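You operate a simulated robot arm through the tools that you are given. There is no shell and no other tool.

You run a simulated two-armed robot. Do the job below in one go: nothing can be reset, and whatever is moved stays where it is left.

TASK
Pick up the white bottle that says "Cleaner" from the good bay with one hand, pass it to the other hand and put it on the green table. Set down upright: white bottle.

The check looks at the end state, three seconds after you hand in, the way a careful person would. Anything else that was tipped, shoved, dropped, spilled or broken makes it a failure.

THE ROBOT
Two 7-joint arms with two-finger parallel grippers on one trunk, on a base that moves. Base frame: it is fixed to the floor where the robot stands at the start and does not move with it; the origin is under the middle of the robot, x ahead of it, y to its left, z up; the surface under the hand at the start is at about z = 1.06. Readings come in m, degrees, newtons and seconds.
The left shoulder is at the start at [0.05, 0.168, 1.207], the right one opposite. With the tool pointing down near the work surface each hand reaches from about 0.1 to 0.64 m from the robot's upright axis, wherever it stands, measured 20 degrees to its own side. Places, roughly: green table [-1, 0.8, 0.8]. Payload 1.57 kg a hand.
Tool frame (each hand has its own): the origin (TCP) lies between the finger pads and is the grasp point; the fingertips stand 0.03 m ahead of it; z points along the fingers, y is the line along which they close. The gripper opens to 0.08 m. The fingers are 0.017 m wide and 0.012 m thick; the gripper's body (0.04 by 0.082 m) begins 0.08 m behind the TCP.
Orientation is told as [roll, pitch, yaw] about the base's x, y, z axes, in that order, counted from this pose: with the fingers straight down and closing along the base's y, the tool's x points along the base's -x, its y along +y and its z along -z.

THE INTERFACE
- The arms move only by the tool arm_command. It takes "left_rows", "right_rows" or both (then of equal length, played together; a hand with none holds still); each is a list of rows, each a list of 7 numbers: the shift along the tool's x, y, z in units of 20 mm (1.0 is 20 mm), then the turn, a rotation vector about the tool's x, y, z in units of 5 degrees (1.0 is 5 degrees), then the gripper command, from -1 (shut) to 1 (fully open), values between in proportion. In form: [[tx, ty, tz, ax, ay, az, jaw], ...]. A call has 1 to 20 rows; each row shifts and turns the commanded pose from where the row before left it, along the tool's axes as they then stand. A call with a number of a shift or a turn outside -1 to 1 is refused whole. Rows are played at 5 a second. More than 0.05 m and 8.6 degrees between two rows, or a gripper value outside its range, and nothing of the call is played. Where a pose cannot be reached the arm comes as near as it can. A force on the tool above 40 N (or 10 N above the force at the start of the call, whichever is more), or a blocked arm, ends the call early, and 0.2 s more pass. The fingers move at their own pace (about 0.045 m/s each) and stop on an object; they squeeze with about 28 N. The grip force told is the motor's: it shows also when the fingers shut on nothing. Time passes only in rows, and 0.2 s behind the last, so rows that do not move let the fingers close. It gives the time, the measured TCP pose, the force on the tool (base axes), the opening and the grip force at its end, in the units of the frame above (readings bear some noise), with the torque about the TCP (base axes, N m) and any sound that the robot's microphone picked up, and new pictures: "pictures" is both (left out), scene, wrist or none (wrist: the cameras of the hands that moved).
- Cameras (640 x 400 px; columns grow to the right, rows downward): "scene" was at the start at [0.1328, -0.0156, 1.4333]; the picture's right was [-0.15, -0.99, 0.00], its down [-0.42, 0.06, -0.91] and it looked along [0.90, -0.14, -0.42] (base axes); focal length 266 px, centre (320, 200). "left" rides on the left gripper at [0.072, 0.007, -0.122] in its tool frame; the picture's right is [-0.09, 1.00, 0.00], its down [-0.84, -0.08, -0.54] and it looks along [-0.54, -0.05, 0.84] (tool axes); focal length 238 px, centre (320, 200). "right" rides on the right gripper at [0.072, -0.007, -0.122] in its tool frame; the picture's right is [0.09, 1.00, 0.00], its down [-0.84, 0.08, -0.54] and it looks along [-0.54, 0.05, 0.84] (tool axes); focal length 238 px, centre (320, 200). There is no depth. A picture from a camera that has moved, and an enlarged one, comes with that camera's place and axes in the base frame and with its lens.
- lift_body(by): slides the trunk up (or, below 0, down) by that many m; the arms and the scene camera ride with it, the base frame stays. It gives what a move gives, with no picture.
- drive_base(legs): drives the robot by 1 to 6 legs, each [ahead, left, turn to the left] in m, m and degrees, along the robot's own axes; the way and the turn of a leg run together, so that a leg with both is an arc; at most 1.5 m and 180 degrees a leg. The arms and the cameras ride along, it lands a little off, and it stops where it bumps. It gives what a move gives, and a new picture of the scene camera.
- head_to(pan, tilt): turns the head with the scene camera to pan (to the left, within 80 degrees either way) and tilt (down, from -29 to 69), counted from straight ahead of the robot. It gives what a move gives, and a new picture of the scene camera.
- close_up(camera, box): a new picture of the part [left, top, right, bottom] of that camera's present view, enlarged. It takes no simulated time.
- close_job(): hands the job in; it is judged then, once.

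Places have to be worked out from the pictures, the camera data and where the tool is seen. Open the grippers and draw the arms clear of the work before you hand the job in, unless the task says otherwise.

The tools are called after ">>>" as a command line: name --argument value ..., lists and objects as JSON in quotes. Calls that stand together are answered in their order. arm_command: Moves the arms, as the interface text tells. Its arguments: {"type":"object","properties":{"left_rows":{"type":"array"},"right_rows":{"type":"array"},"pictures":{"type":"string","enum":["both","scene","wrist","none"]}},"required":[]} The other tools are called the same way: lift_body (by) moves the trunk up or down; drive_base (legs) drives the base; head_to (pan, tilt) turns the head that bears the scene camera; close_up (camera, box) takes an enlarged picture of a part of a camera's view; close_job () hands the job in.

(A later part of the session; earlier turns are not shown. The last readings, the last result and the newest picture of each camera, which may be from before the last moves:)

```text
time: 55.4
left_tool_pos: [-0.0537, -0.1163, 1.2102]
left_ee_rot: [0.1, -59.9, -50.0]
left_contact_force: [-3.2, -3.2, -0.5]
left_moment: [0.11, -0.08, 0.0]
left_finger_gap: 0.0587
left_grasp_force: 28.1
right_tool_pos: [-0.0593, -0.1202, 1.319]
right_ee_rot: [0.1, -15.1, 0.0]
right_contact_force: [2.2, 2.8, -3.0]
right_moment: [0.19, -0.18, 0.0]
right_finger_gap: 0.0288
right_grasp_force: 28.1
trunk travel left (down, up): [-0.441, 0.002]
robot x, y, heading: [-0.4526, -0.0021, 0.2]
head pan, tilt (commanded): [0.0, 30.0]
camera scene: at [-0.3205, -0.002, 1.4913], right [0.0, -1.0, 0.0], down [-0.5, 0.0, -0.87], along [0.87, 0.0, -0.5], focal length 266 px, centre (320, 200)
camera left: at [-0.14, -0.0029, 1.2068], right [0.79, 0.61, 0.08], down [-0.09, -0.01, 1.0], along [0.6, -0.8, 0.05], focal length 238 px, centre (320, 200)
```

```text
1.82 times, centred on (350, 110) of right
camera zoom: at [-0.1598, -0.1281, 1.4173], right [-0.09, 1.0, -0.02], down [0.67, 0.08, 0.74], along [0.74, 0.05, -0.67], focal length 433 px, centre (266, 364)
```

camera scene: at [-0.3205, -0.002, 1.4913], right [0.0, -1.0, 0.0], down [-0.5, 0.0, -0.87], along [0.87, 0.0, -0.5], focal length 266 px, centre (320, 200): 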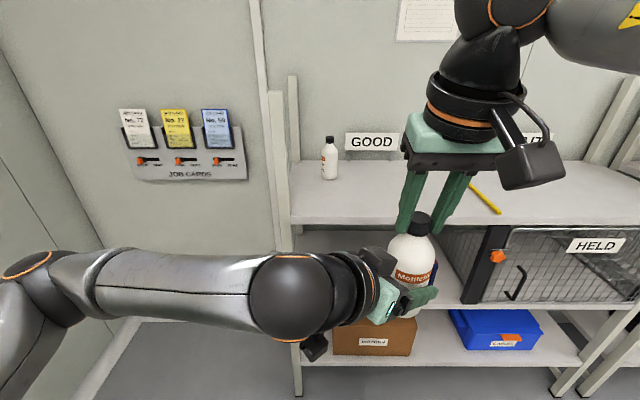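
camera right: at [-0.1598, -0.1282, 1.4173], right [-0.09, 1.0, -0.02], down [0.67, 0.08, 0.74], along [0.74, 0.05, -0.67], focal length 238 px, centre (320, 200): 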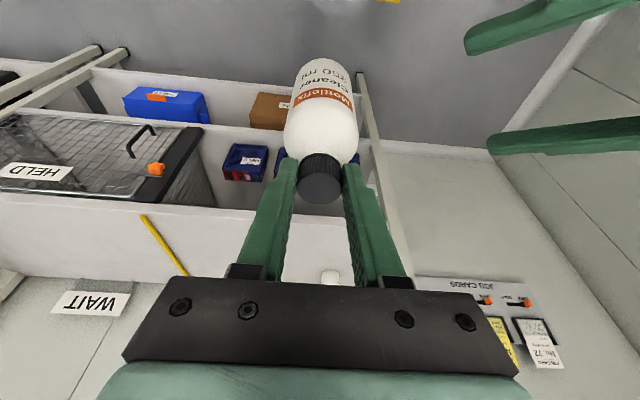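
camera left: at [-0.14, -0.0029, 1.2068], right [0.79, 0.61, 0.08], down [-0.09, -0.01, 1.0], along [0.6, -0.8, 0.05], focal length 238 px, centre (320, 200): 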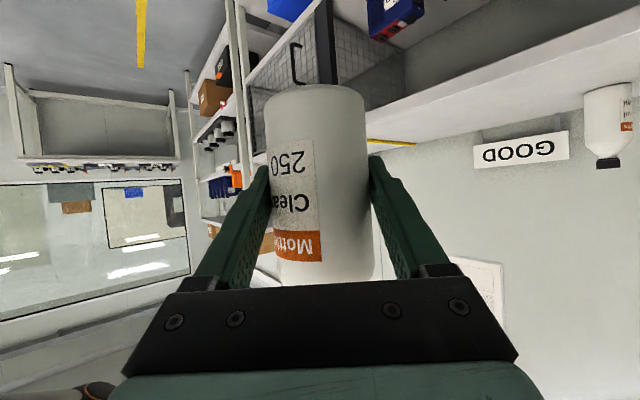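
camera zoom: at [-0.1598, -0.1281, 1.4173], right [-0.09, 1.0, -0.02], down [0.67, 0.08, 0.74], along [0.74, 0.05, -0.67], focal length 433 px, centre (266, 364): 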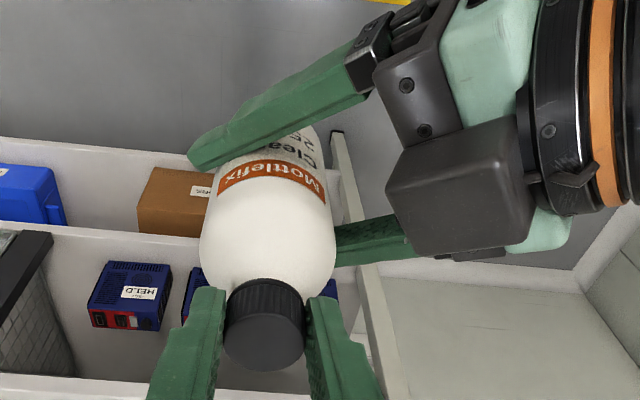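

Left grip holds (gap 0.0587 m, 28 N), with a small side load of about 4 N between the hands along the left closing axis. I shift the left hand 2 mm along −y_tool to relieve it before releasing the right.

>>> arm_command --left_rows '[[0, -0.1, 0, 0, 0, 0, -1], [0, 0, 0, 0, 0, 0, -1]]' --pictures "none"

```text
time: 56.0
left_tool_pos: [-0.0547, -0.1177, 1.2092]
left_ee_rot: [0.0, -60.1, -49.5]
left_contact_force: [2.2, 2.4, 0.5]
left_moment: [-0.13, 0.24, -0.05]
left_finger_gap: 0.0585
left_grasp_force: 28.1
right_tool_pos: [-0.0586, -0.1203, 1.3192]
right_ee_rot: [0.1, -15.0, -0.1]
right_contact_force: [-2.0, -2.3, -1.4]
right_moment: [-0.12, -0.03, 0.05]
right_finger_gap: 0.0289
right_grasp_force: 28.1
trunk travel left (down, up): [-0.441, 0.002]
robot x, y, heading: [-0.452, -0.0019, 0.3]
head pan, tilt (commanded): [0.0, 30.0]
```

The load reversed, so the balance point is about halfway; I go back 0.9 mm and then open the right gripper only part-way (to about 4.4 cm) so its finger stays clear of the left gripper's box.

>>> arm_command --left_rows '[[0, 0.045, 0, 0, 0, 0, -1], [0, 0, 0, 0, 0, 0, -1], [0, 0, 0, 0, 0, 0, -1], [0, 0, 0, 0, 0, 0, -1], [0, 0, 0, 0, 0, 0, -1]]' --right_rows '[[0, 0, 0, 0, 0, 0, -1], [0, 0, 0, 0, 0, 0, -1], [0, 0, 0, 0, 0, 0, -0.1], [0, 0, 0, 0, 0, 0, 0.1], [0, 0, 0, 0, 0, 0, 0.1]]' --pictures "both"

>>> close_up --camera "scene" --box '[300, 140, 480, 340]'

```text
time: 57.2
left_tool_pos: [-0.0544, -0.116, 1.2088]
left_ee_rot: [0.1, -60.1, -49.8]
left_contact_force: [-0.1, -0.3, 0.0]
left_moment: [0.0, -0.02, -0.03]
left_finger_gap: 0.0586
left_grasp_force: 27.8
right_tool_pos: [-0.0594, -0.1212, 1.3188]
right_ee_rot: [0.1, -15.0, 0.1]
right_contact_force: [0.7, -0.2, -0.6]
right_moment: [-0.01, 0.03, 0.0]
right_finger_gap: 0.044
right_grasp_force: 0.0
trunk travel left (down, up): [-0.441, 0.002]
robot x, y, heading: [-0.4533, -0.0017, 0.2]
head pan, tilt (commanded): [0.0, 30.0]
camera scene: at [-0.3205, -0.002, 1.4913], right [0.0, -1.0, 0.0], down [-0.5, 0.0, -0.87], along [0.87, 0.0, -0.5], focal length 266 px, centre (320, 200)
camera right: at [-0.1598, -0.1282, 1.4173], right [-0.09, 1.0, -0.02], down [0.67, 0.08, 0.74], along [0.74, 0.05, -0.67], focal length 238 px, centre (320, 200)
camera left: at [-0.141, -0.0039, 1.2067], right [0.79, 0.61, 0.08], down [-0.09, -0.01, 1.0], along [0.61, -0.79, 0.05], focal length 238 px, centre (320, 200)
```

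scene: 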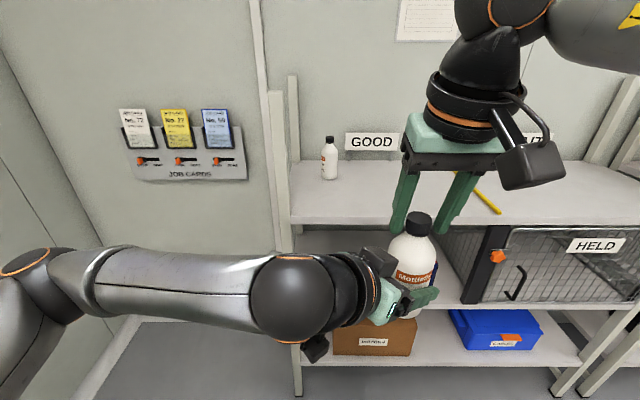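
right: 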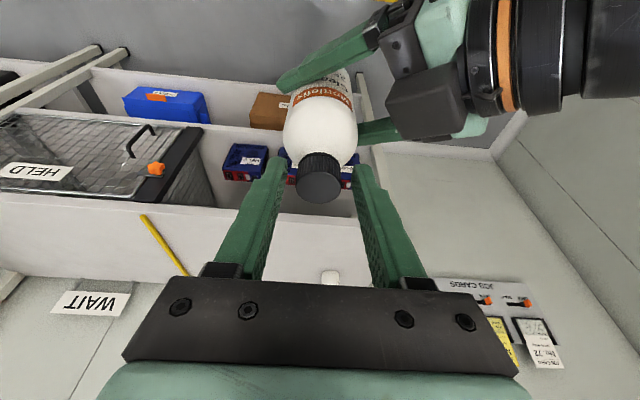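
left: 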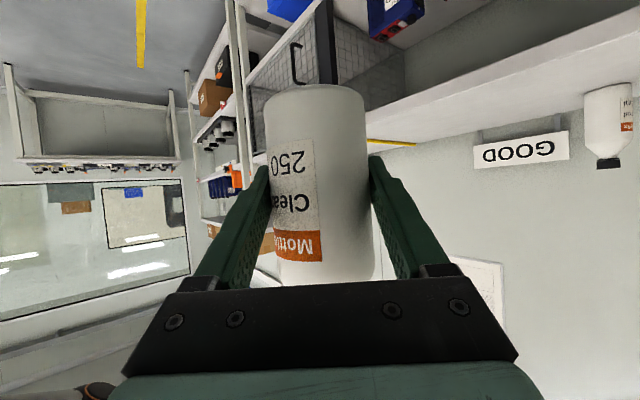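

```text
2.00 times, centred on (390, 240) of scene
camera zoom: at [-0.3205, -0.002, 1.4913], right [0.0, -1.0, 0.0], down [-0.5, 0.0, -0.87], along [0.87, 0.0, -0.5], focal length 532 px, centre (180, 120)
```

zoom: 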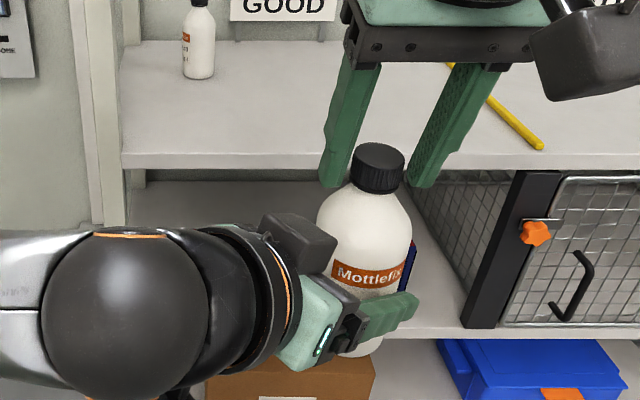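

The cap is free between the right fingers and the bottle stays put in the left grip. I withdraw the right hand along its own axis, up and back.

>>> arm_command --right_rows '[[0, 0, -0.5, 0, 0, 0, 0.1], [0, 0, -0.6, 0, 0, 0, 0.1], [0, 0, -0.7, 0, 0, 0, 0.1], [0, 0, -0.7, 0, 0, 0, 0.1], [0, 0, 0, 0, 0, 0, 0.1]]' --pictures "both"

```text
time: 58.4
left_tool_pos: [-0.0551, -0.1172, 1.2086]
left_ee_rot: [-0.1, -60.1, -49.8]
left_contact_force: [0.8, 0.2, -0.7]
left_moment: [0.02, 0.02, 0.0]
left_finger_gap: 0.0583
left_grasp_force: 27.6
right_tool_pos: [-0.0664, -0.1343, 1.3632]
right_ee_rot: [0.0, -15.0, -0.1]
right_contact_force: [0.4, -0.3, -0.5]
right_moment: [0.02, -0.01, 0.02]
right_finger_gap: 0.0439
right_grasp_force: 0.0
right hand out of reach, approached as far as the arm can: row 2, 3, 4
trunk travel left (down, up): [-0.441, 0.002]
robot x, y, heading: [-0.4546, 0.0013, -0.1]
head pan, tilt (commanded): [0.0, 30.0]
camera scene: at [-0.3203, -0.002, 1.4913], right [0.0, -1.0, 0.0], down [-0.5, 0.0, -0.87], along [0.87, 0.0, -0.5], focal length 266 px, centre (320, 200)
camera right: at [-0.1671, -0.1409, 1.4614], right [-0.09, 1.0, -0.02], down [0.67, 0.08, 0.74], along [0.74, 0.05, -0.67], focal length 238 px, centre (320, 200)
```

scene: 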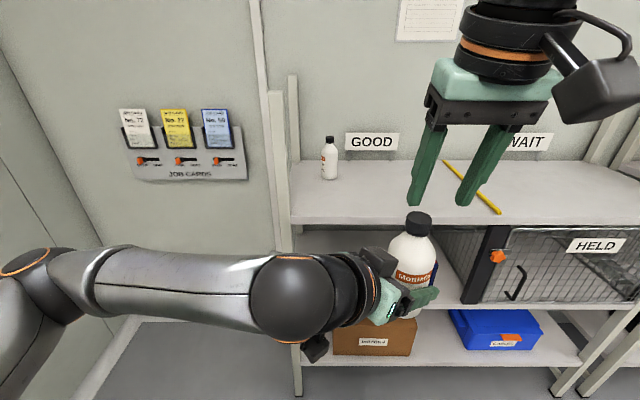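
right: 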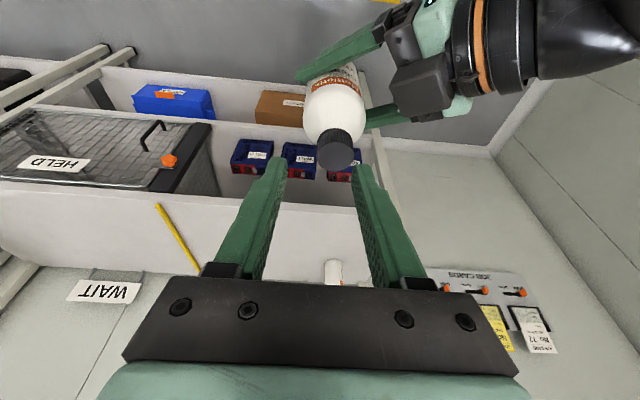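

The right fingertips are now about 2 cm above the cap. I move the right hand away to the right and back toward the robot, and check the bottle in the left grip.

>>> arm_command --right_rows '[[0, -0.8, 0, 0, 0, 0, 0.1], [0, -0.8, 0, 0, 0, 0, 0.1], [0, -0.8, 0, 0, 0, 0, 0.1], [0.3, -0.8, 0, 0, 0, 0, 0.1], [0.5, -0.8, 0, 0, 0, 0, 0.1], [0.5, -0.8, 0, 0, 0, 0, 0.1], [0.8, -0.6, 0, 0, 0, 0, 0.1], [0.8, 0, 0, 0, 0, 0, 0.1], [0.8, 0, 0, 0, 0, 0, 0.1], [0, 0, 0, 0, 0, 0, 0.1]]' --pictures "scene"

>>> close_up --camera "scene" --box '[320, 160, 480, 340]'

>>> close_up --camera "left" --box '[160, 40, 480, 300]'

```text
time: 60.6
left_tool_pos: [-0.0535, -0.1166, 1.2099]
left_ee_rot: [-0.1, -60.0, -49.8]
left_contact_force: [0.8, 0.4, -0.6]
left_moment: [0.0, 0.02, -0.01]
left_finger_gap: 0.0587
left_grasp_force: 28.0
right_tool_pos: [-0.136, -0.2417, 1.3442]
right_ee_rot: [0.0, -15.0, 0.1]
right_contact_force: [-0.3, -0.3, 0.1]
right_moment: [-0.01, 0.0, -0.01]
right_finger_gap: 0.0438
right_grasp_force: 0.1
trunk travel left (down, up): [-0.441, 0.002]
robot x, y, heading: [-0.454, -0.0013, 0.2]
head pan, tilt (commanded): [0.0, 30.0]
camera scene: at [-0.3202, -0.0019, 1.4913], right [0.0, -1.0, 0.0], down [-0.5, 0.0, -0.87], along [0.87, 0.0, -0.5], focal length 266 px, centre (320, 200)
```

scene: 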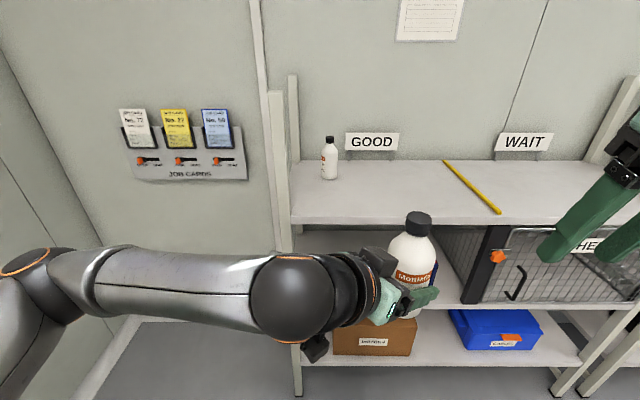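

```text
2.22 times, centred on (400, 250) of scene
camera zoom: at [-0.3202, -0.0019, 1.4913], right [0.0, -1.0, 0.0], down [-0.5, 0.0, -0.87], along [0.87, 0.0, -0.5], focal length 592 px, centre (142, 89)
```

zoom: 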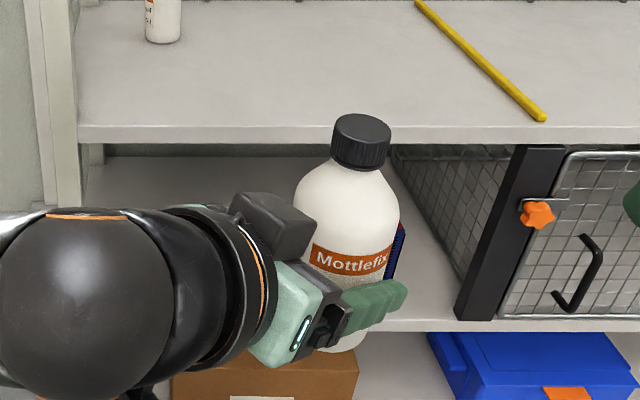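

```text
1.54 times, centred on (320, 170) of left
camera zoom: at [-0.1407, -0.0037, 1.2066], right [0.79, 0.61, 0.08], down [-0.09, -0.01, 1.0], along [0.61, -0.79, 0.05], focal length 367 px, centre (320, 246)
```

zoom: 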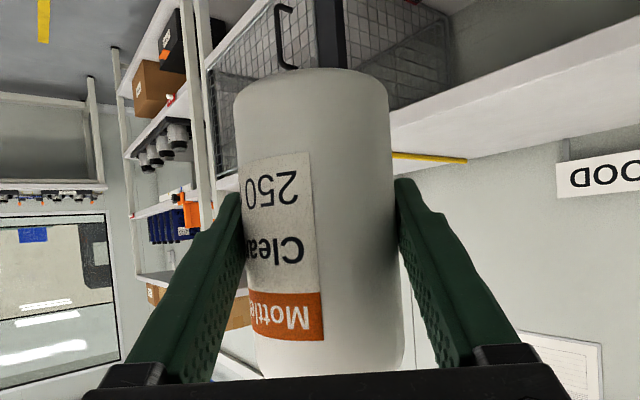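

The bottle is now held upright by the left hand alone and the right hand is clear. I turn the robot 90° to the left in place to face the green table.

>>> drive_base --legs '[[0, 0, 90]]'

>>> head_to --pan 30 --tilt 35

```text
time: 64.8
left_tool_pos: [-0.3423, 0.398, 1.2092]
left_ee_rot: [0.0, -60.0, 40.9]
left_contact_force: [-0.5, -1.1, 0.5]
left_moment: [-0.03, 0.05, 0.01]
left_finger_gap: 0.0587
left_grasp_force: 28.5
right_tool_pos: [-0.2147, 0.32, 1.3446]
right_ee_rot: [0.0, -15.1, 90.8]
right_contact_force: [0.1, -0.4, -0.3]
right_moment: [0.0, -0.04, -0.02]
right_finger_gap: 0.0443
right_grasp_force: 0.0
trunk travel left (down, up): [-0.441, 0.002]
robot x, y, heading: [-0.4523, -0.0071, 90.9]
head pan, tilt (commanded): [0.0, 30.0]
camera scene: at [-0.4532, 0.1283, 1.4913], right [1.0, 0.02, 0.0], down [0.01, -0.5, -0.87], along [-0.01, 0.87, -0.5], focal length 266 px, centre (320, 200)
```

scene: 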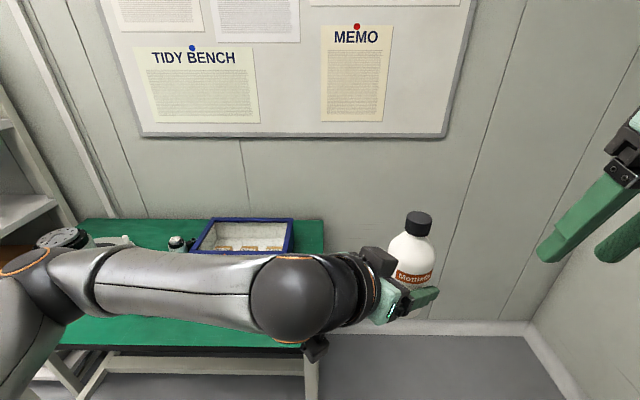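

```text
time: 65.8
left_tool_pos: [-0.3428, 0.399, 1.2092]
left_ee_rot: [0.0, -60.2, 40.9]
left_contact_force: [-0.3, 0.5, 0.2]
left_moment: [-0.01, 0.02, 0.0]
left_finger_gap: 0.0589
left_grasp_force: 27.6
right_tool_pos: [-0.2153, 0.3194, 1.3457]
right_ee_rot: [0.0, -15.0, 90.7]
right_contact_force: [-0.7, -0.6, -0.2]
right_moment: [0.02, 0.0, 0.01]
right_finger_gap: 0.044
right_grasp_force: 0.1
trunk travel left (down, up): [-0.441, 0.002]
robot x, y, heading: [-0.4555, -0.0035, 91.1]
head pan, tilt (commanded): [30.0, 35.0]
camera scene: at [-0.4969, 0.1134, 1.4836], right [0.86, 0.51, 0.0], down [0.29, -0.49, -0.82], along [-0.42, 0.7, -0.57], focal length 266 px, centre (320, 200)
```

scene: 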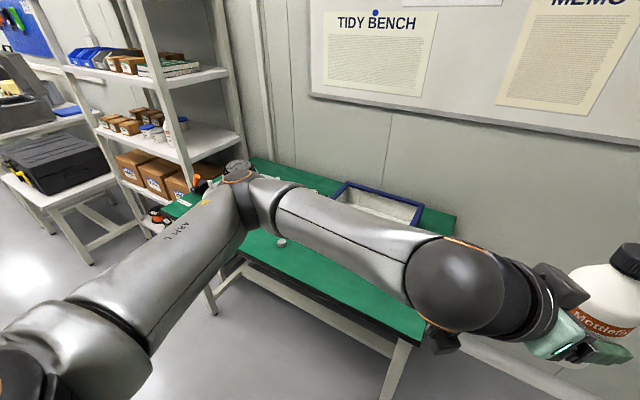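

The table is ahead and to the left, but the left forearm hides part of it. I check the view from the free right hand's camera and tilt the head to see the near part of the table.

>>> close_up --camera "right" --box '[0, 0, 640, 400]'

>>> close_up --camera "left" --box '[0, 0, 640, 400]'

>>> head_to --pan 15 --tilt 55

```text
1.00 times, centred on (320, 200) of right (not enlarged: the box is as wide or as high as the picture)
camera zoom: at [-0.2075, 0.2179, 1.4428], right [-0.99, -0.1, -0.02], down [-0.09, 0.67, 0.74], along [-0.06, 0.74, -0.67], focal length 238 px, centre (320, 200)
```

zoom: 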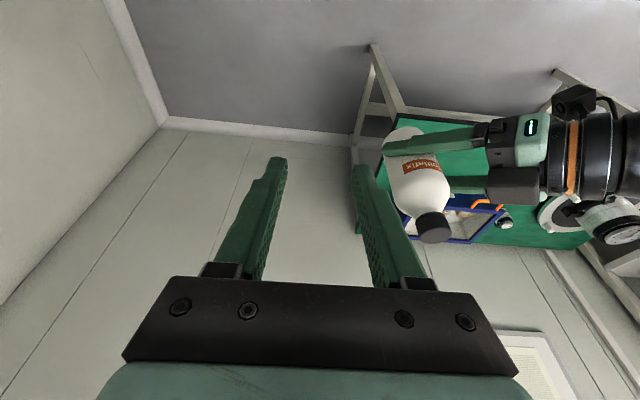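

```text
1.00 times, centred on (320, 200) of left (not enlarged: the box is as wide or as high as the picture)
camera zoom: at [-0.4534, 0.3122, 1.2067], right [-0.62, 0.78, 0.08], down [0.01, -0.09, 1.0], along [0.79, 0.62, 0.05], focal length 238 px, centre (320, 200)
```

zoom: 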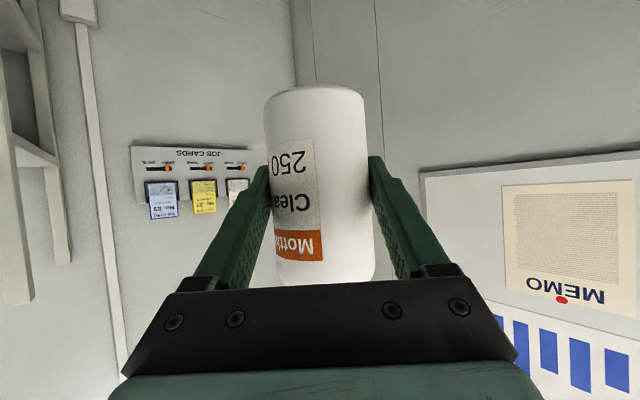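

```text
time: 66.6
left_tool_pos: [-0.341, 0.3989, 1.2085]
left_ee_rot: [-0.1, -60.2, 40.9]
left_contact_force: [0.6, 0.1, 0.2]
left_moment: [-0.01, 0.03, 0.02]
left_finger_gap: 0.0587
left_grasp_force: 27.9
right_tool_pos: [-0.2147, 0.3202, 1.3454]
right_ee_rot: [0.1, -15.0, 90.8]
right_contact_force: [0.0, 0.1, 0.9]
right_moment: [-0.01, -0.02, 0.01]
right_finger_gap: 0.0438
right_grasp_force: 0.1
trunk travel left (down, up): [-0.441, 0.002]
robot x, y, heading: [-0.4518, 0.0004, 90.9]
head pan, tilt (commanded): [15.0, 55.0]
camera scene: at [-0.4715, 0.1071, 1.4554], right [0.96, 0.27, 0.0], down [0.22, -0.79, -0.57], along [-0.16, 0.55, -0.82], focal length 266 px, centre (320, 200)
```

scene: 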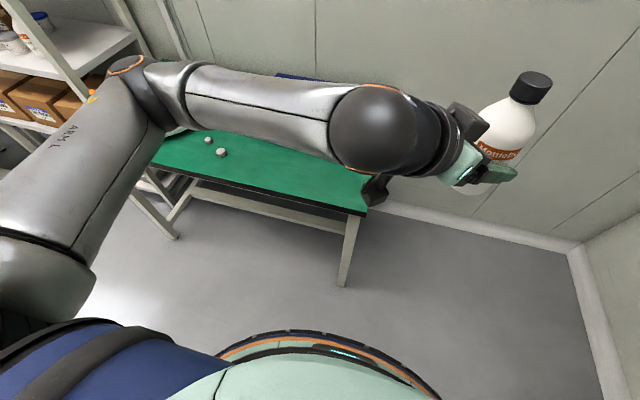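

The table's front right corner is at about (−0.457, 0.541); the tray's front edge is at y ≈ 0.79 and the small loose parts are at x ≈ −0.98 or beyond, so a spot near (−0.57, 0.62) is free. I drive 0.22 m ahead and 0.23 m left, with the bottle still high above the table.

>>> drive_base --legs '[[0, 0.23, 0], [0.22, 0, 0]]'

>>> close_up --camera "right" --box '[0, 0, 640, 400]'

```text
time: 70.5
left_tool_pos: [-0.5747, 0.6202, 1.2091]
left_ee_rot: [0.0, -60.1, 41.0]
left_contact_force: [0.1, -1.1, 0.2]
left_moment: [-0.04, 0.02, -0.02]
left_finger_gap: 0.0588
left_grasp_force: 27.8
right_tool_pos: [-0.4477, 0.5404, 1.3442]
right_ee_rot: [0.0, -15.0, 90.9]
right_contact_force: [0.1, -0.2, -0.1]
right_moment: [-0.03, 0.04, 0.01]
right_finger_gap: 0.0437
right_grasp_force: 0.1
trunk travel left (down, up): [-0.441, 0.002]
robot x, y, heading: [-0.6872, 0.2213, 90.9]
head pan, tilt (commanded): [15.0, 55.0]
camera scene: at [-0.7045, 0.3279, 1.4552], right [0.96, 0.27, 0.0], down [0.22, -0.79, -0.57], along [-0.16, 0.55, -0.82], focal length 266 px, centre (320, 200)
```

scene: 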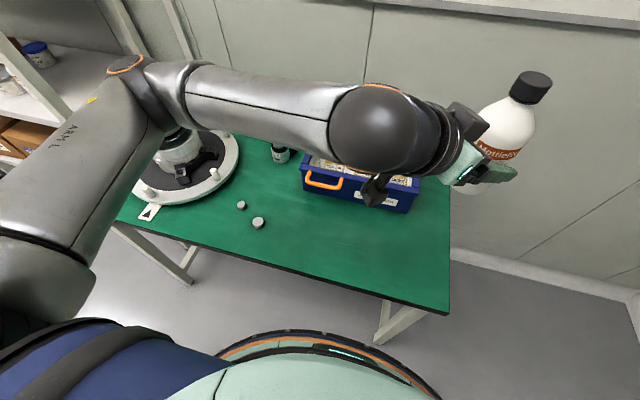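

```text
1.00 times, centred on (320, 200) of right (not enlarged: the box is as wide or as high as the picture)
camera zoom: at [-0.4405, 0.4384, 1.4427], right [-0.99, -0.1, -0.02], down [-0.09, 0.67, 0.74], along [-0.06, 0.74, -0.67], focal length 238 px, centre (320, 200)
```

zoom: 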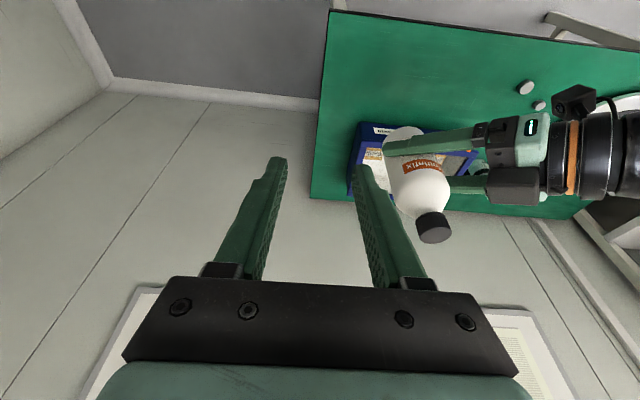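

The bottle is over free table at about (−0.572, 0.622): 8 cm inside the front edge, 11 cm from the right edge and about 15 cm from the tray. I lower the trunk by 0.30 m, which leaves the bottle's base about 5 cm above the table.

>>> lift_body --by -0.3

>>> head_to --pan -12 --tilt 40

>>> close_up --camera "right" --box '[280, 0, 640, 260]'

>>> close_up --camera "left" --box '[0, 0, 640, 400]'

```text
time: 73.5
left_tool_pos: [-0.574, 0.6189, 0.909]
left_ee_rot: [0.0, -60.1, 40.8]
left_contact_force: [-0.4, 0.4, -0.2]
left_moment: [0.02, 0.03, 0.0]
left_finger_gap: 0.0588
left_grasp_force: 28.1
right_tool_pos: [-0.4475, 0.54, 1.0435]
right_ee_rot: [0.1, -15.0, 90.8]
right_contact_force: [0.2, 0.1, -0.9]
right_moment: [0.02, -0.01, -0.04]
right_finger_gap: 0.044
right_grasp_force: 0.0
trunk travel left (down, up): [-0.141, 0.302]
robot x, y, heading: [-0.6832, 0.2205, 90.9]
head pan, tilt (commanded): [15.0, 55.0]
```

```text
time: 74.5
left_tool_pos: [-0.5752, 0.6184, 0.9079]
left_ee_rot: [0.0, -60.1, 40.9]
left_contact_force: [-0.5, 0.7, 0.4]
left_moment: [-0.01, 0.01, 0.0]
left_finger_gap: 0.0585
left_grasp_force: 27.7
right_tool_pos: [-0.4477, 0.5391, 1.0444]
right_ee_rot: [-0.1, -15.1, 90.8]
right_contact_force: [0.6, -0.6, -0.5]
right_moment: [-0.01, -0.01, -0.02]
right_finger_gap: 0.0439
right_grasp_force: 0.0
trunk travel left (down, up): [-0.141, 0.302]
robot x, y, heading: [-0.6883, 0.22, 90.9]
head pan, tilt (commanded): [-12.0, 40.0]
camera scene: at [-0.6685, 0.3412, 1.176], right [0.98, -0.19, 0.0], down [-0.12, -0.63, -0.77], along [0.15, 0.75, -0.64], focal length 266 px, centre (320, 200)
```

scene: 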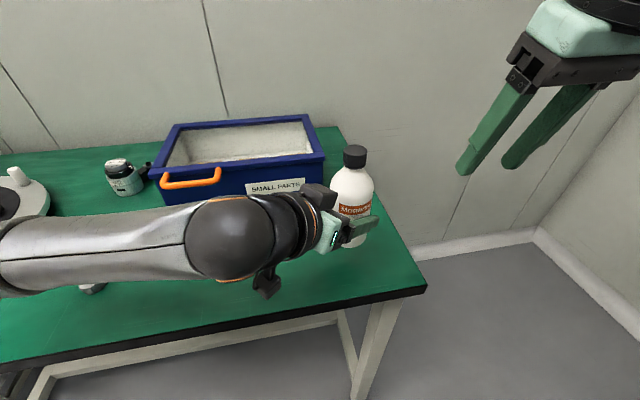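

```text
1.54 times, centred on (460, 130) of right
camera zoom: at [-0.4405, 0.4377, 1.1429], right [-0.99, -0.1, -0.02], down [-0.09, 0.67, 0.74], along [-0.06, 0.74, -0.67], focal length 367 px, centre (105, 308)
```

zoom: 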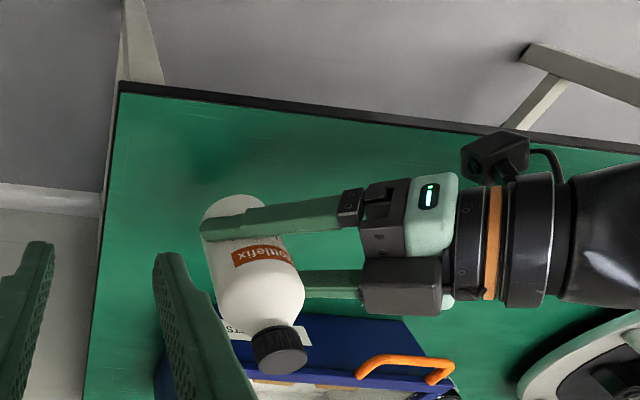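

```text
1.00 times, centred on (320, 200) of left (not enlarged: the box is as wide or as high as the picture)
camera zoom: at [-0.6864, 0.5321, 0.9066], right [-0.62, 0.78, 0.08], down [0.01, -0.09, 1.0], along [0.79, 0.62, 0.05], focal length 238 px, centre (320, 200)
```

zoom: 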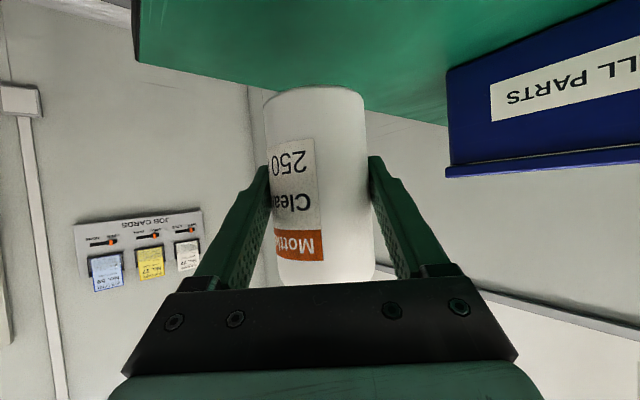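

Everything is clear: the base is about 5.5 cm above the table (z ≈ 0.80 from the left view). I lower the trunk a further 4 cm and look from the side.

>>> lift_body --by -0.04

>>> close_up --camera "scene" --box '[220, 140, 440, 320]'

>>> close_up --camera "left" --box '[160, 0, 480, 200]'

>>> close_up --camera "right" --box '[300, 0, 620, 240]'

```text
time: 75.3
left_tool_pos: [-0.5747, 0.6187, 0.8683]
left_ee_rot: [0.0, -60.1, 40.7]
left_contact_force: [0.1, -0.5, -0.4]
left_moment: [-0.02, 0.01, 0.02]
left_finger_gap: 0.0585
left_grasp_force: 27.6
right_tool_pos: [-0.4474, 0.5382, 1.0048]
right_ee_rot: [0.0, -15.0, 90.9]
right_contact_force: [0.0, 0.6, -0.4]
right_moment: [0.01, 0.0, 0.03]
right_finger_gap: 0.0438
right_grasp_force: 0.1
trunk travel left (down, up): [-0.101, 0.342]
robot x, y, heading: [-0.688, 0.2193, 90.8]
head pan, tilt (commanded): [-12.0, 40.0]
```

```text
2.22 times, centred on (330, 230) of scene
camera zoom: at [-0.6685, 0.3411, 1.136], right [0.98, -0.19, 0.0], down [-0.12, -0.63, -0.77], along [0.15, 0.75, -0.64], focal length 592 px, centre (298, 133)
```

zoom: 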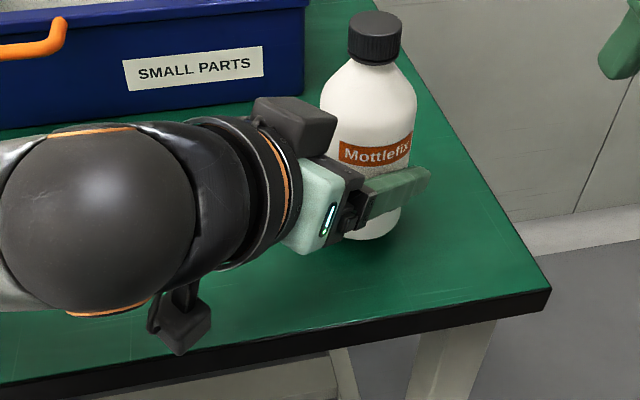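

```text
2.00 times, centred on (320, 100) of left
camera zoom: at [-0.6864, 0.532, 0.8667], right [-0.62, 0.78, 0.08], down [0.01, -0.09, 1.0], along [0.79, 0.61, 0.05], focal length 477 px, centre (320, 400)
```

zoom: 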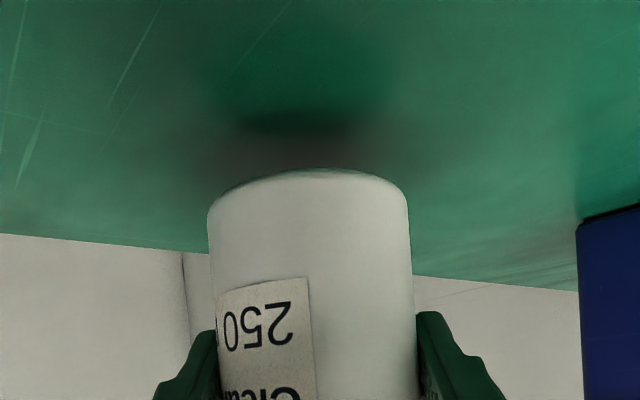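

```text
1.67 times, centred on (460, 120) of right
camera zoom: at [-0.4406, 0.4376, 1.1029], right [-0.99, -0.1, -0.02], down [-0.09, 0.67, 0.74], along [-0.06, 0.74, -0.67], focal length 397 px, centre (87, 333)
```

zoom: 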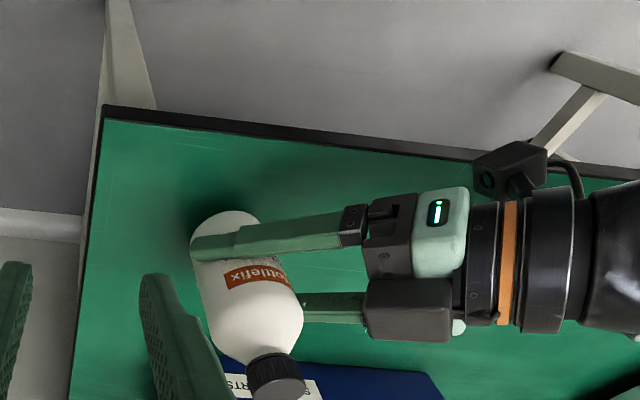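

By the left view the base is about 1.8 cm above the table. I take sharper close-ups to judge whether the bottle is truly upright before setting it down.

>>> close_up --camera "scene" --box '[315, 140, 385, 260]'

>>> close_up --camera "left" --box '[240, 60, 400, 300]'

```text
3.33 times, centred on (350, 200) of scene
camera zoom: at [-0.6685, 0.3411, 1.136], right [0.98, -0.19, 0.0], down [-0.12, -0.63, -0.77], along [0.15, 0.75, -0.64], focal length 888 px, centre (220, 200)
```

zoom: 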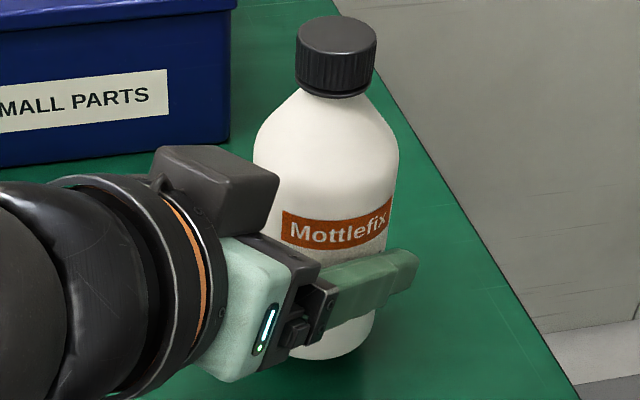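

```text
1.67 times, centred on (320, 180) of left
camera zoom: at [-0.6864, 0.532, 0.8667], right [-0.62, 0.78, 0.08], down [0.01, -0.09, 1.0], along [0.79, 0.61, 0.05], focal length 397 px, centre (320, 233)
```

zoom: 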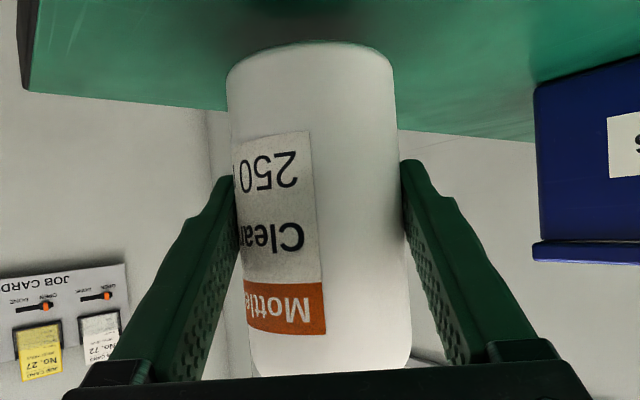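

The bottle is upright to within about 1°. I lower it with the left arm by 1.4 cm in small steps, watching the force.

>>> arm_command --left_rows '[[0.22, 0, 0.125, 0, 0, 0, -1], [0.22, 0, 0.125, 0, 0, 0, -1], [0.087, 0, 0.05, 0, 0, 0, -1], [0.087, 0, 0.05, 0, 0, 0, -1], [0, 0, 0, 0, 0, 0, -1]]' --pictures "none"

>>> close_up --camera "left" --box '[200, 20, 440, 140]'

```text
time: 76.5
left_tool_pos: [-0.5742, 0.6196, 0.854]
left_ee_rot: [0.0, -60.1, 40.7]
left_contact_force: [0.4, -0.8, 0.3]
left_moment: [-0.01, 0.02, 0.03]
left_finger_gap: 0.0586
left_grasp_force: 27.7
right_tool_pos: [-0.4479, 0.5396, 1.0045]
right_ee_rot: [0.1, -15.0, 90.8]
right_contact_force: [0.1, 0.1, 0.2]
right_moment: [-0.02, 0.03, -0.02]
right_finger_gap: 0.044
right_grasp_force: 0.1
trunk travel left (down, up): [-0.101, 0.342]
robot x, y, heading: [-0.6824, 0.2194, 90.6]
head pan, tilt (commanded): [-12.0, 40.0]
```

```text
2.67 times, centred on (320, 80) of left
camera zoom: at [-0.6868, 0.5319, 0.8518], right [-0.62, 0.78, 0.08], down [0.01, -0.09, 1.0], along [0.79, 0.61, 0.05], focal length 636 px, centre (320, 520)
```

zoom: 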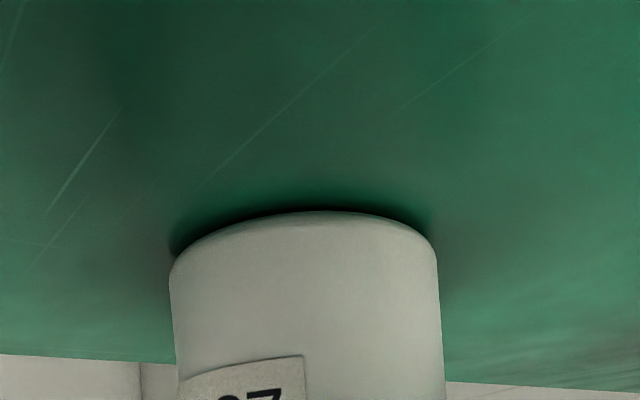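

The base is now only a few millimetres above the table, no contact force yet. I continue in 1 mm steps.

>>> arm_command --left_rows '[[0.0433, 0, 0.025, 0, 0, 0, -1], [0.0433, 0, 0.025, 0, 0, 0, -1], [0, 0, 0, 0, 0, 0, -1]]' --pictures "none"

>>> close_up --camera "left" --box '[200, 20, 440, 140]'

```text
time: 77.3
left_tool_pos: [-0.5747, 0.62, 0.8521]
left_ee_rot: [0.3, -60.3, 40.6]
left_contact_force: [0.0, 0.2, 5.4]
left_moment: [0.12, 0.16, -0.01]
left_finger_gap: 0.0587
left_grasp_force: 27.3
right_tool_pos: [-0.4487, 0.5383, 1.0051]
right_ee_rot: [0.1, -15.1, 90.8]
right_contact_force: [-0.5, -0.1, 0.0]
right_moment: [-0.01, -0.02, 0.0]
right_finger_gap: 0.044
right_grasp_force: 0.0
trunk travel left (down, up): [-0.101, 0.342]
robot x, y, heading: [-0.6881, 0.2179, 90.9]
head pan, tilt (commanded): [-12.0, 40.0]
```

```text
2.67 times, centred on (320, 80) of left
camera zoom: at [-0.687, 0.5318, 0.851], right [-0.62, 0.78, 0.08], down [0.01, -0.1, 1.0], along [0.79, 0.61, 0.05], focal length 636 px, centre (320, 520)
```

zoom: 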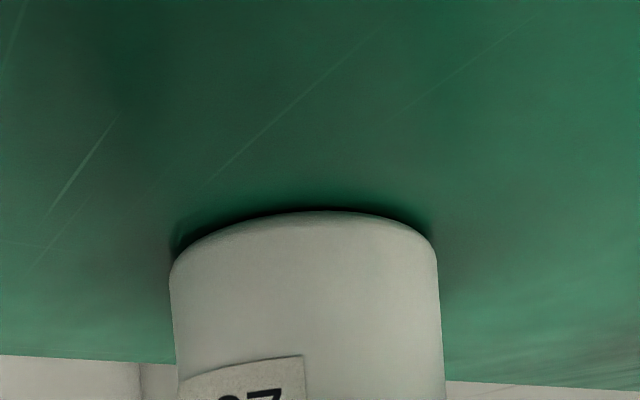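

Contact: 5.4 N upward, so the bottle stands on the table. I ease up 0.6 mm to take off the preload and then open the left gripper without moving.

>>> arm_command --left_rows '[[-0.026, 0, -0.015, 0, 0, 0, -1], [0, 0, 0, 0, 0, 0, -1], [0, 0, 0, 0, 0, 0, -0.2], [0, 0, 0, 0, 0, 0, 0.5], [0, 0, 0, 0, 0, 0, 0.6], [0, 0, 0, 0, 0, 0, 1], [0, 0, 0, 0, 0, 0, 1], [0, 0, 0, 0, 0, 0, 1]]' --pictures "both"

>>> close_up --camera "scene" --box '[300, 140, 400, 270]'

>>> close_up --camera "right" --box '[300, 0, 620, 240]'

```text
time: 79.1
left_tool_pos: [-0.5746, 0.6195, 0.8537]
left_ee_rot: [0.2, -60.1, 40.8]
left_contact_force: [-0.1, -0.2, -0.1]
left_moment: [-0.01, 0.01, 0.04]
left_finger_gap: 0.0798
left_grasp_force: 0.1
right_tool_pos: [-0.4477, 0.5395, 1.0046]
right_ee_rot: [0.1, -14.9, 90.8]
right_contact_force: [-0.3, 1.1, 0.0]
right_moment: [-0.02, 0.0, -0.01]
right_finger_gap: 0.0444
right_grasp_force: 0.0
trunk travel left (down, up): [-0.101, 0.342]
robot x, y, heading: [-0.6875, 0.2199, 90.9]
head pan, tilt (commanded): [-12.0, 40.0]
camera scene: at [-0.6685, 0.3411, 1.136], right [0.98, -0.19, 0.0], down [-0.12, -0.63, -0.77], along [0.15, 0.75, -0.64], focal length 266 px, centre (320, 200)
camera left: at [-0.6867, 0.5317, 0.8511], right [-0.62, 0.78, 0.08], down [0.01, -0.09, 1.0], along [0.79, 0.61, 0.05], focal length 238 px, centre (320, 200)
```

scene: 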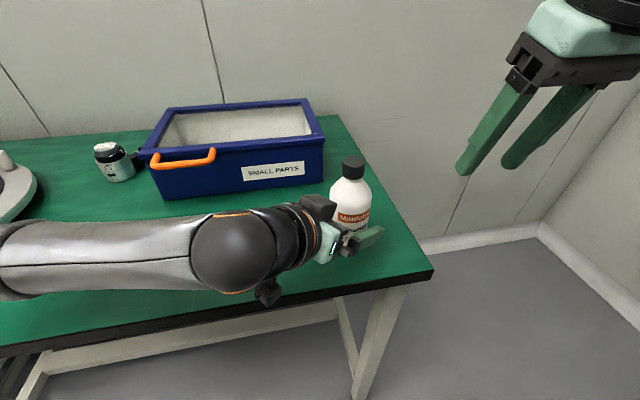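
left: 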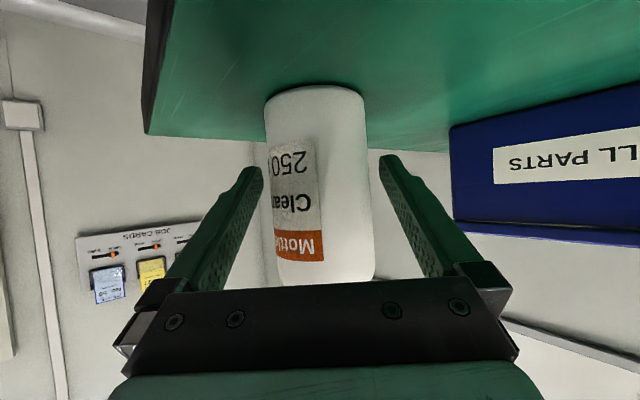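

```text
3.08 times, centred on (350, 205) of scene
camera zoom: at [-0.6685, 0.3411, 1.136], right [0.98, -0.19, 0.0], down [-0.12, -0.63, -0.77], along [0.15, 0.75, -0.64], focal length 819 px, centre (228, 185)
```

zoom: 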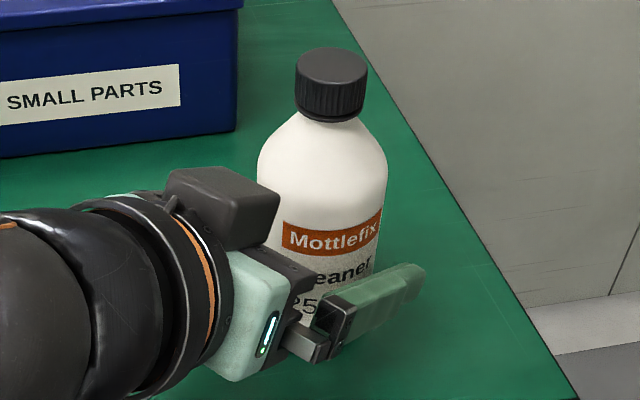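

```text
1.67 times, centred on (460, 120) of right
camera zoom: at [-0.4405, 0.4375, 1.1029], right [-0.99, -0.1, -0.02], down [-0.09, 0.67, 0.74], along [-0.06, 0.74, -0.67], focal length 397 px, centre (87, 333)
```

zoom: 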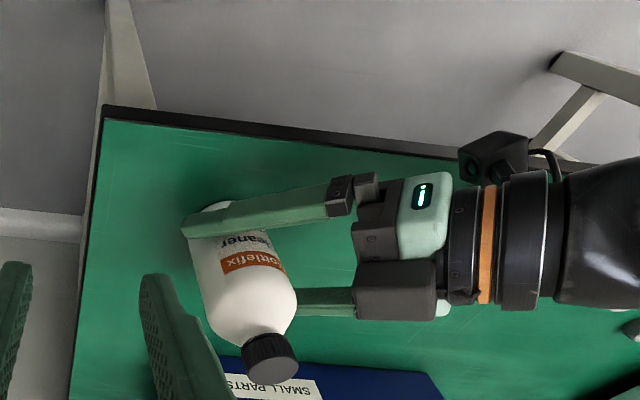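

The bottle stands free and upright between the open fingers with clearance on both sides. I draw the left hand straight back along its finger axis.

>>> arm_command --left_rows '[[0, 0, -0.4, 0, 0, 0, 1], [0, 0, -0.5, 0, 0, 0, 1], [0, 0, -0.6, 0, 0, 0, 1], [0, 0, -0.6, 0, 0, 0, 1], [0, 0, -0.6, 0, 0, 0, 1], [0, 0, -0.6, 0, 0, 0, 1], [0, 0, -0.6, 0, 0, 0, 1], [0, 0, 0, 0, 0, 0, 1]]' --pictures "both"

>>> close_up --camera "scene" --box '[260, 130, 420, 290]'

```text
time: 80.9
left_tool_pos: [-0.6241, 0.574, 0.892]
left_ee_rot: [0.1, -60.1, 40.8]
left_contact_force: [0.1, 0.4, 0.2]
left_moment: [0.0, 0.02, 0.04]
left_finger_gap: 0.0799
left_grasp_force: 0.2
right_tool_pos: [-0.4475, 0.5394, 1.0052]
right_ee_rot: [0.0, -15.0, 90.7]
right_contact_force: [-0.2, -0.3, 0.6]
right_moment: [0.02, 0.0, 0.0]
right_finger_gap: 0.0442
right_grasp_force: 0.1
trunk travel left (down, up): [-0.101, 0.342]
robot x, y, heading: [-0.6832, 0.2198, 90.9]
head pan, tilt (commanded): [-12.0, 40.0]
camera scene: at [-0.6685, 0.341, 1.136], right [0.98, -0.19, 0.0], down [-0.12, -0.63, -0.77], along [0.15, 0.75, -0.64], focal length 266 px, centre (320, 200)
camera left: at [-0.7363, 0.4872, 0.8896], right [-0.62, 0.78, 0.08], down [0.01, -0.09, 1.0], along [0.79, 0.62, 0.05], focal length 238 px, centre (320, 200)
```

scene: 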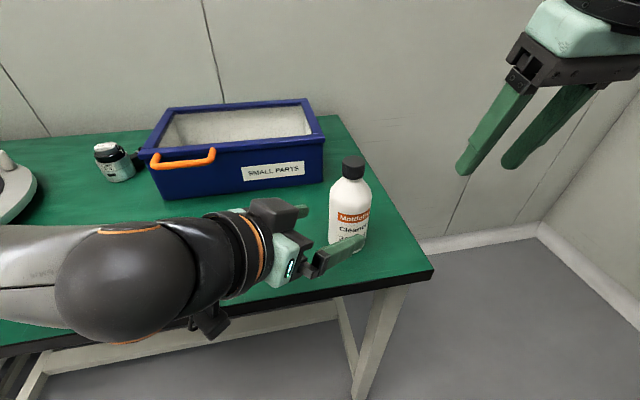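
left: 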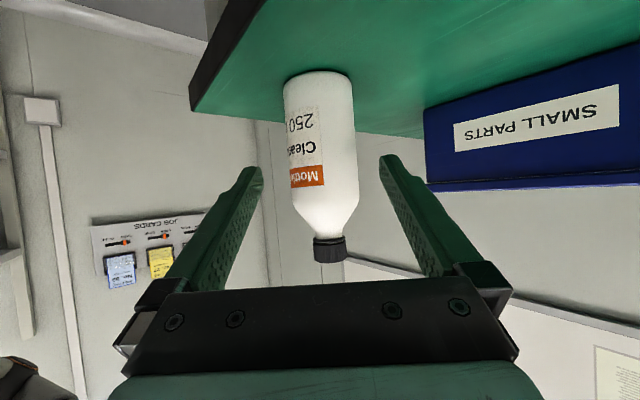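

```text
2.50 times, centred on (340, 210) of scene
camera zoom: at [-0.6685, 0.341, 1.136], right [0.98, -0.19, 0.0], down [-0.12, -0.63, -0.77], along [0.15, 0.75, -0.64], focal length 666 px, centre (270, 175)
```

zoom: 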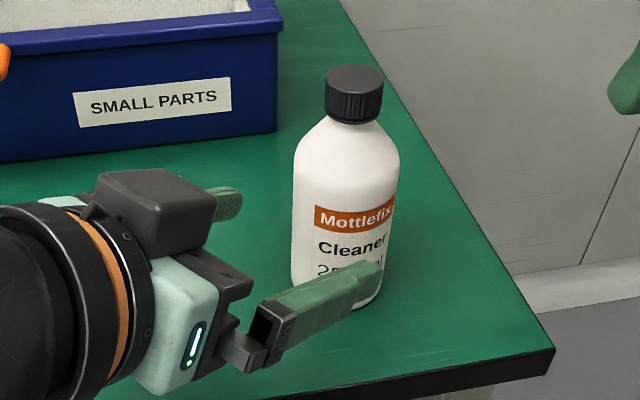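

The bottle stands upright by itself at about (−0.572, 0.621) and the fingers are well clear. I raise the trunk 0.2 m so both hands rise above everything, and look again.

>>> lift_body --by 0.2

>>> head_to --pan -5 --tilt 45

```text
time: 83.1
left_tool_pos: [-0.6245, 0.575, 1.0911]
left_ee_rot: [0.0, -60.1, 40.8]
left_contact_force: [-0.3, 0.0, -0.3]
left_moment: [-0.01, 0.03, 0.01]
left_finger_gap: 0.08
left_grasp_force: 0.1
right_tool_pos: [-0.4472, 0.5399, 1.2048]
right_ee_rot: [-0.1, -15.1, 90.7]
right_contact_force: [-0.3, 0.3, 0.3]
right_moment: [0.03, 0.01, 0.0]
right_finger_gap: 0.0439
right_grasp_force: 0.2
trunk travel left (down, up): [-0.301, 0.142]
robot x, y, heading: [-0.6835, 0.2146, 90.7]
head pan, tilt (commanded): [-12.0, 40.0]
```

```text
time: 83.7
left_tool_pos: [-0.625, 0.5747, 1.0931]
left_ee_rot: [0.1, -60.1, 40.8]
left_contact_force: [-0.4, -0.8, -0.3]
left_moment: [-0.03, 0.02, -0.02]
left_finger_gap: 0.0804
left_grasp_force: 0.1
right_tool_pos: [-0.4481, 0.5401, 1.2057]
right_ee_rot: [0.1, -15.1, 90.8]
right_contact_force: [-0.2, 0.1, 0.5]
right_moment: [0.02, -0.02, 0.03]
right_finger_gap: 0.0439
right_grasp_force: 0.0
trunk travel left (down, up): [-0.301, 0.142]
robot x, y, heading: [-0.683, 0.2202, 90.9]
head pan, tilt (commanded): [-5.0, 45.0]
camera scene: at [-0.679, 0.3387, 1.3288], right [1.0, -0.07, 0.0], down [-0.05, -0.7, -0.71], along [0.05, 0.71, -0.71], focal length 266 px, centre (320, 200)
```

scene: 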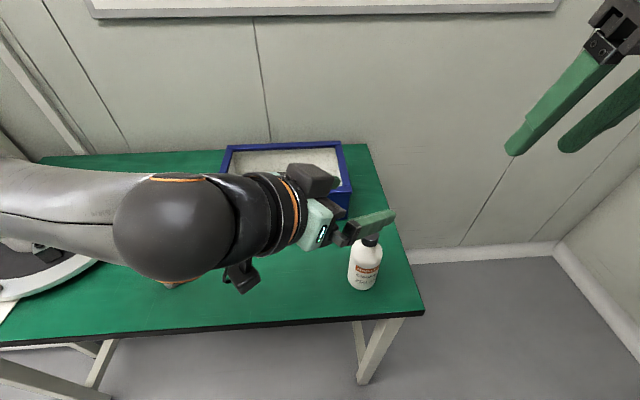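

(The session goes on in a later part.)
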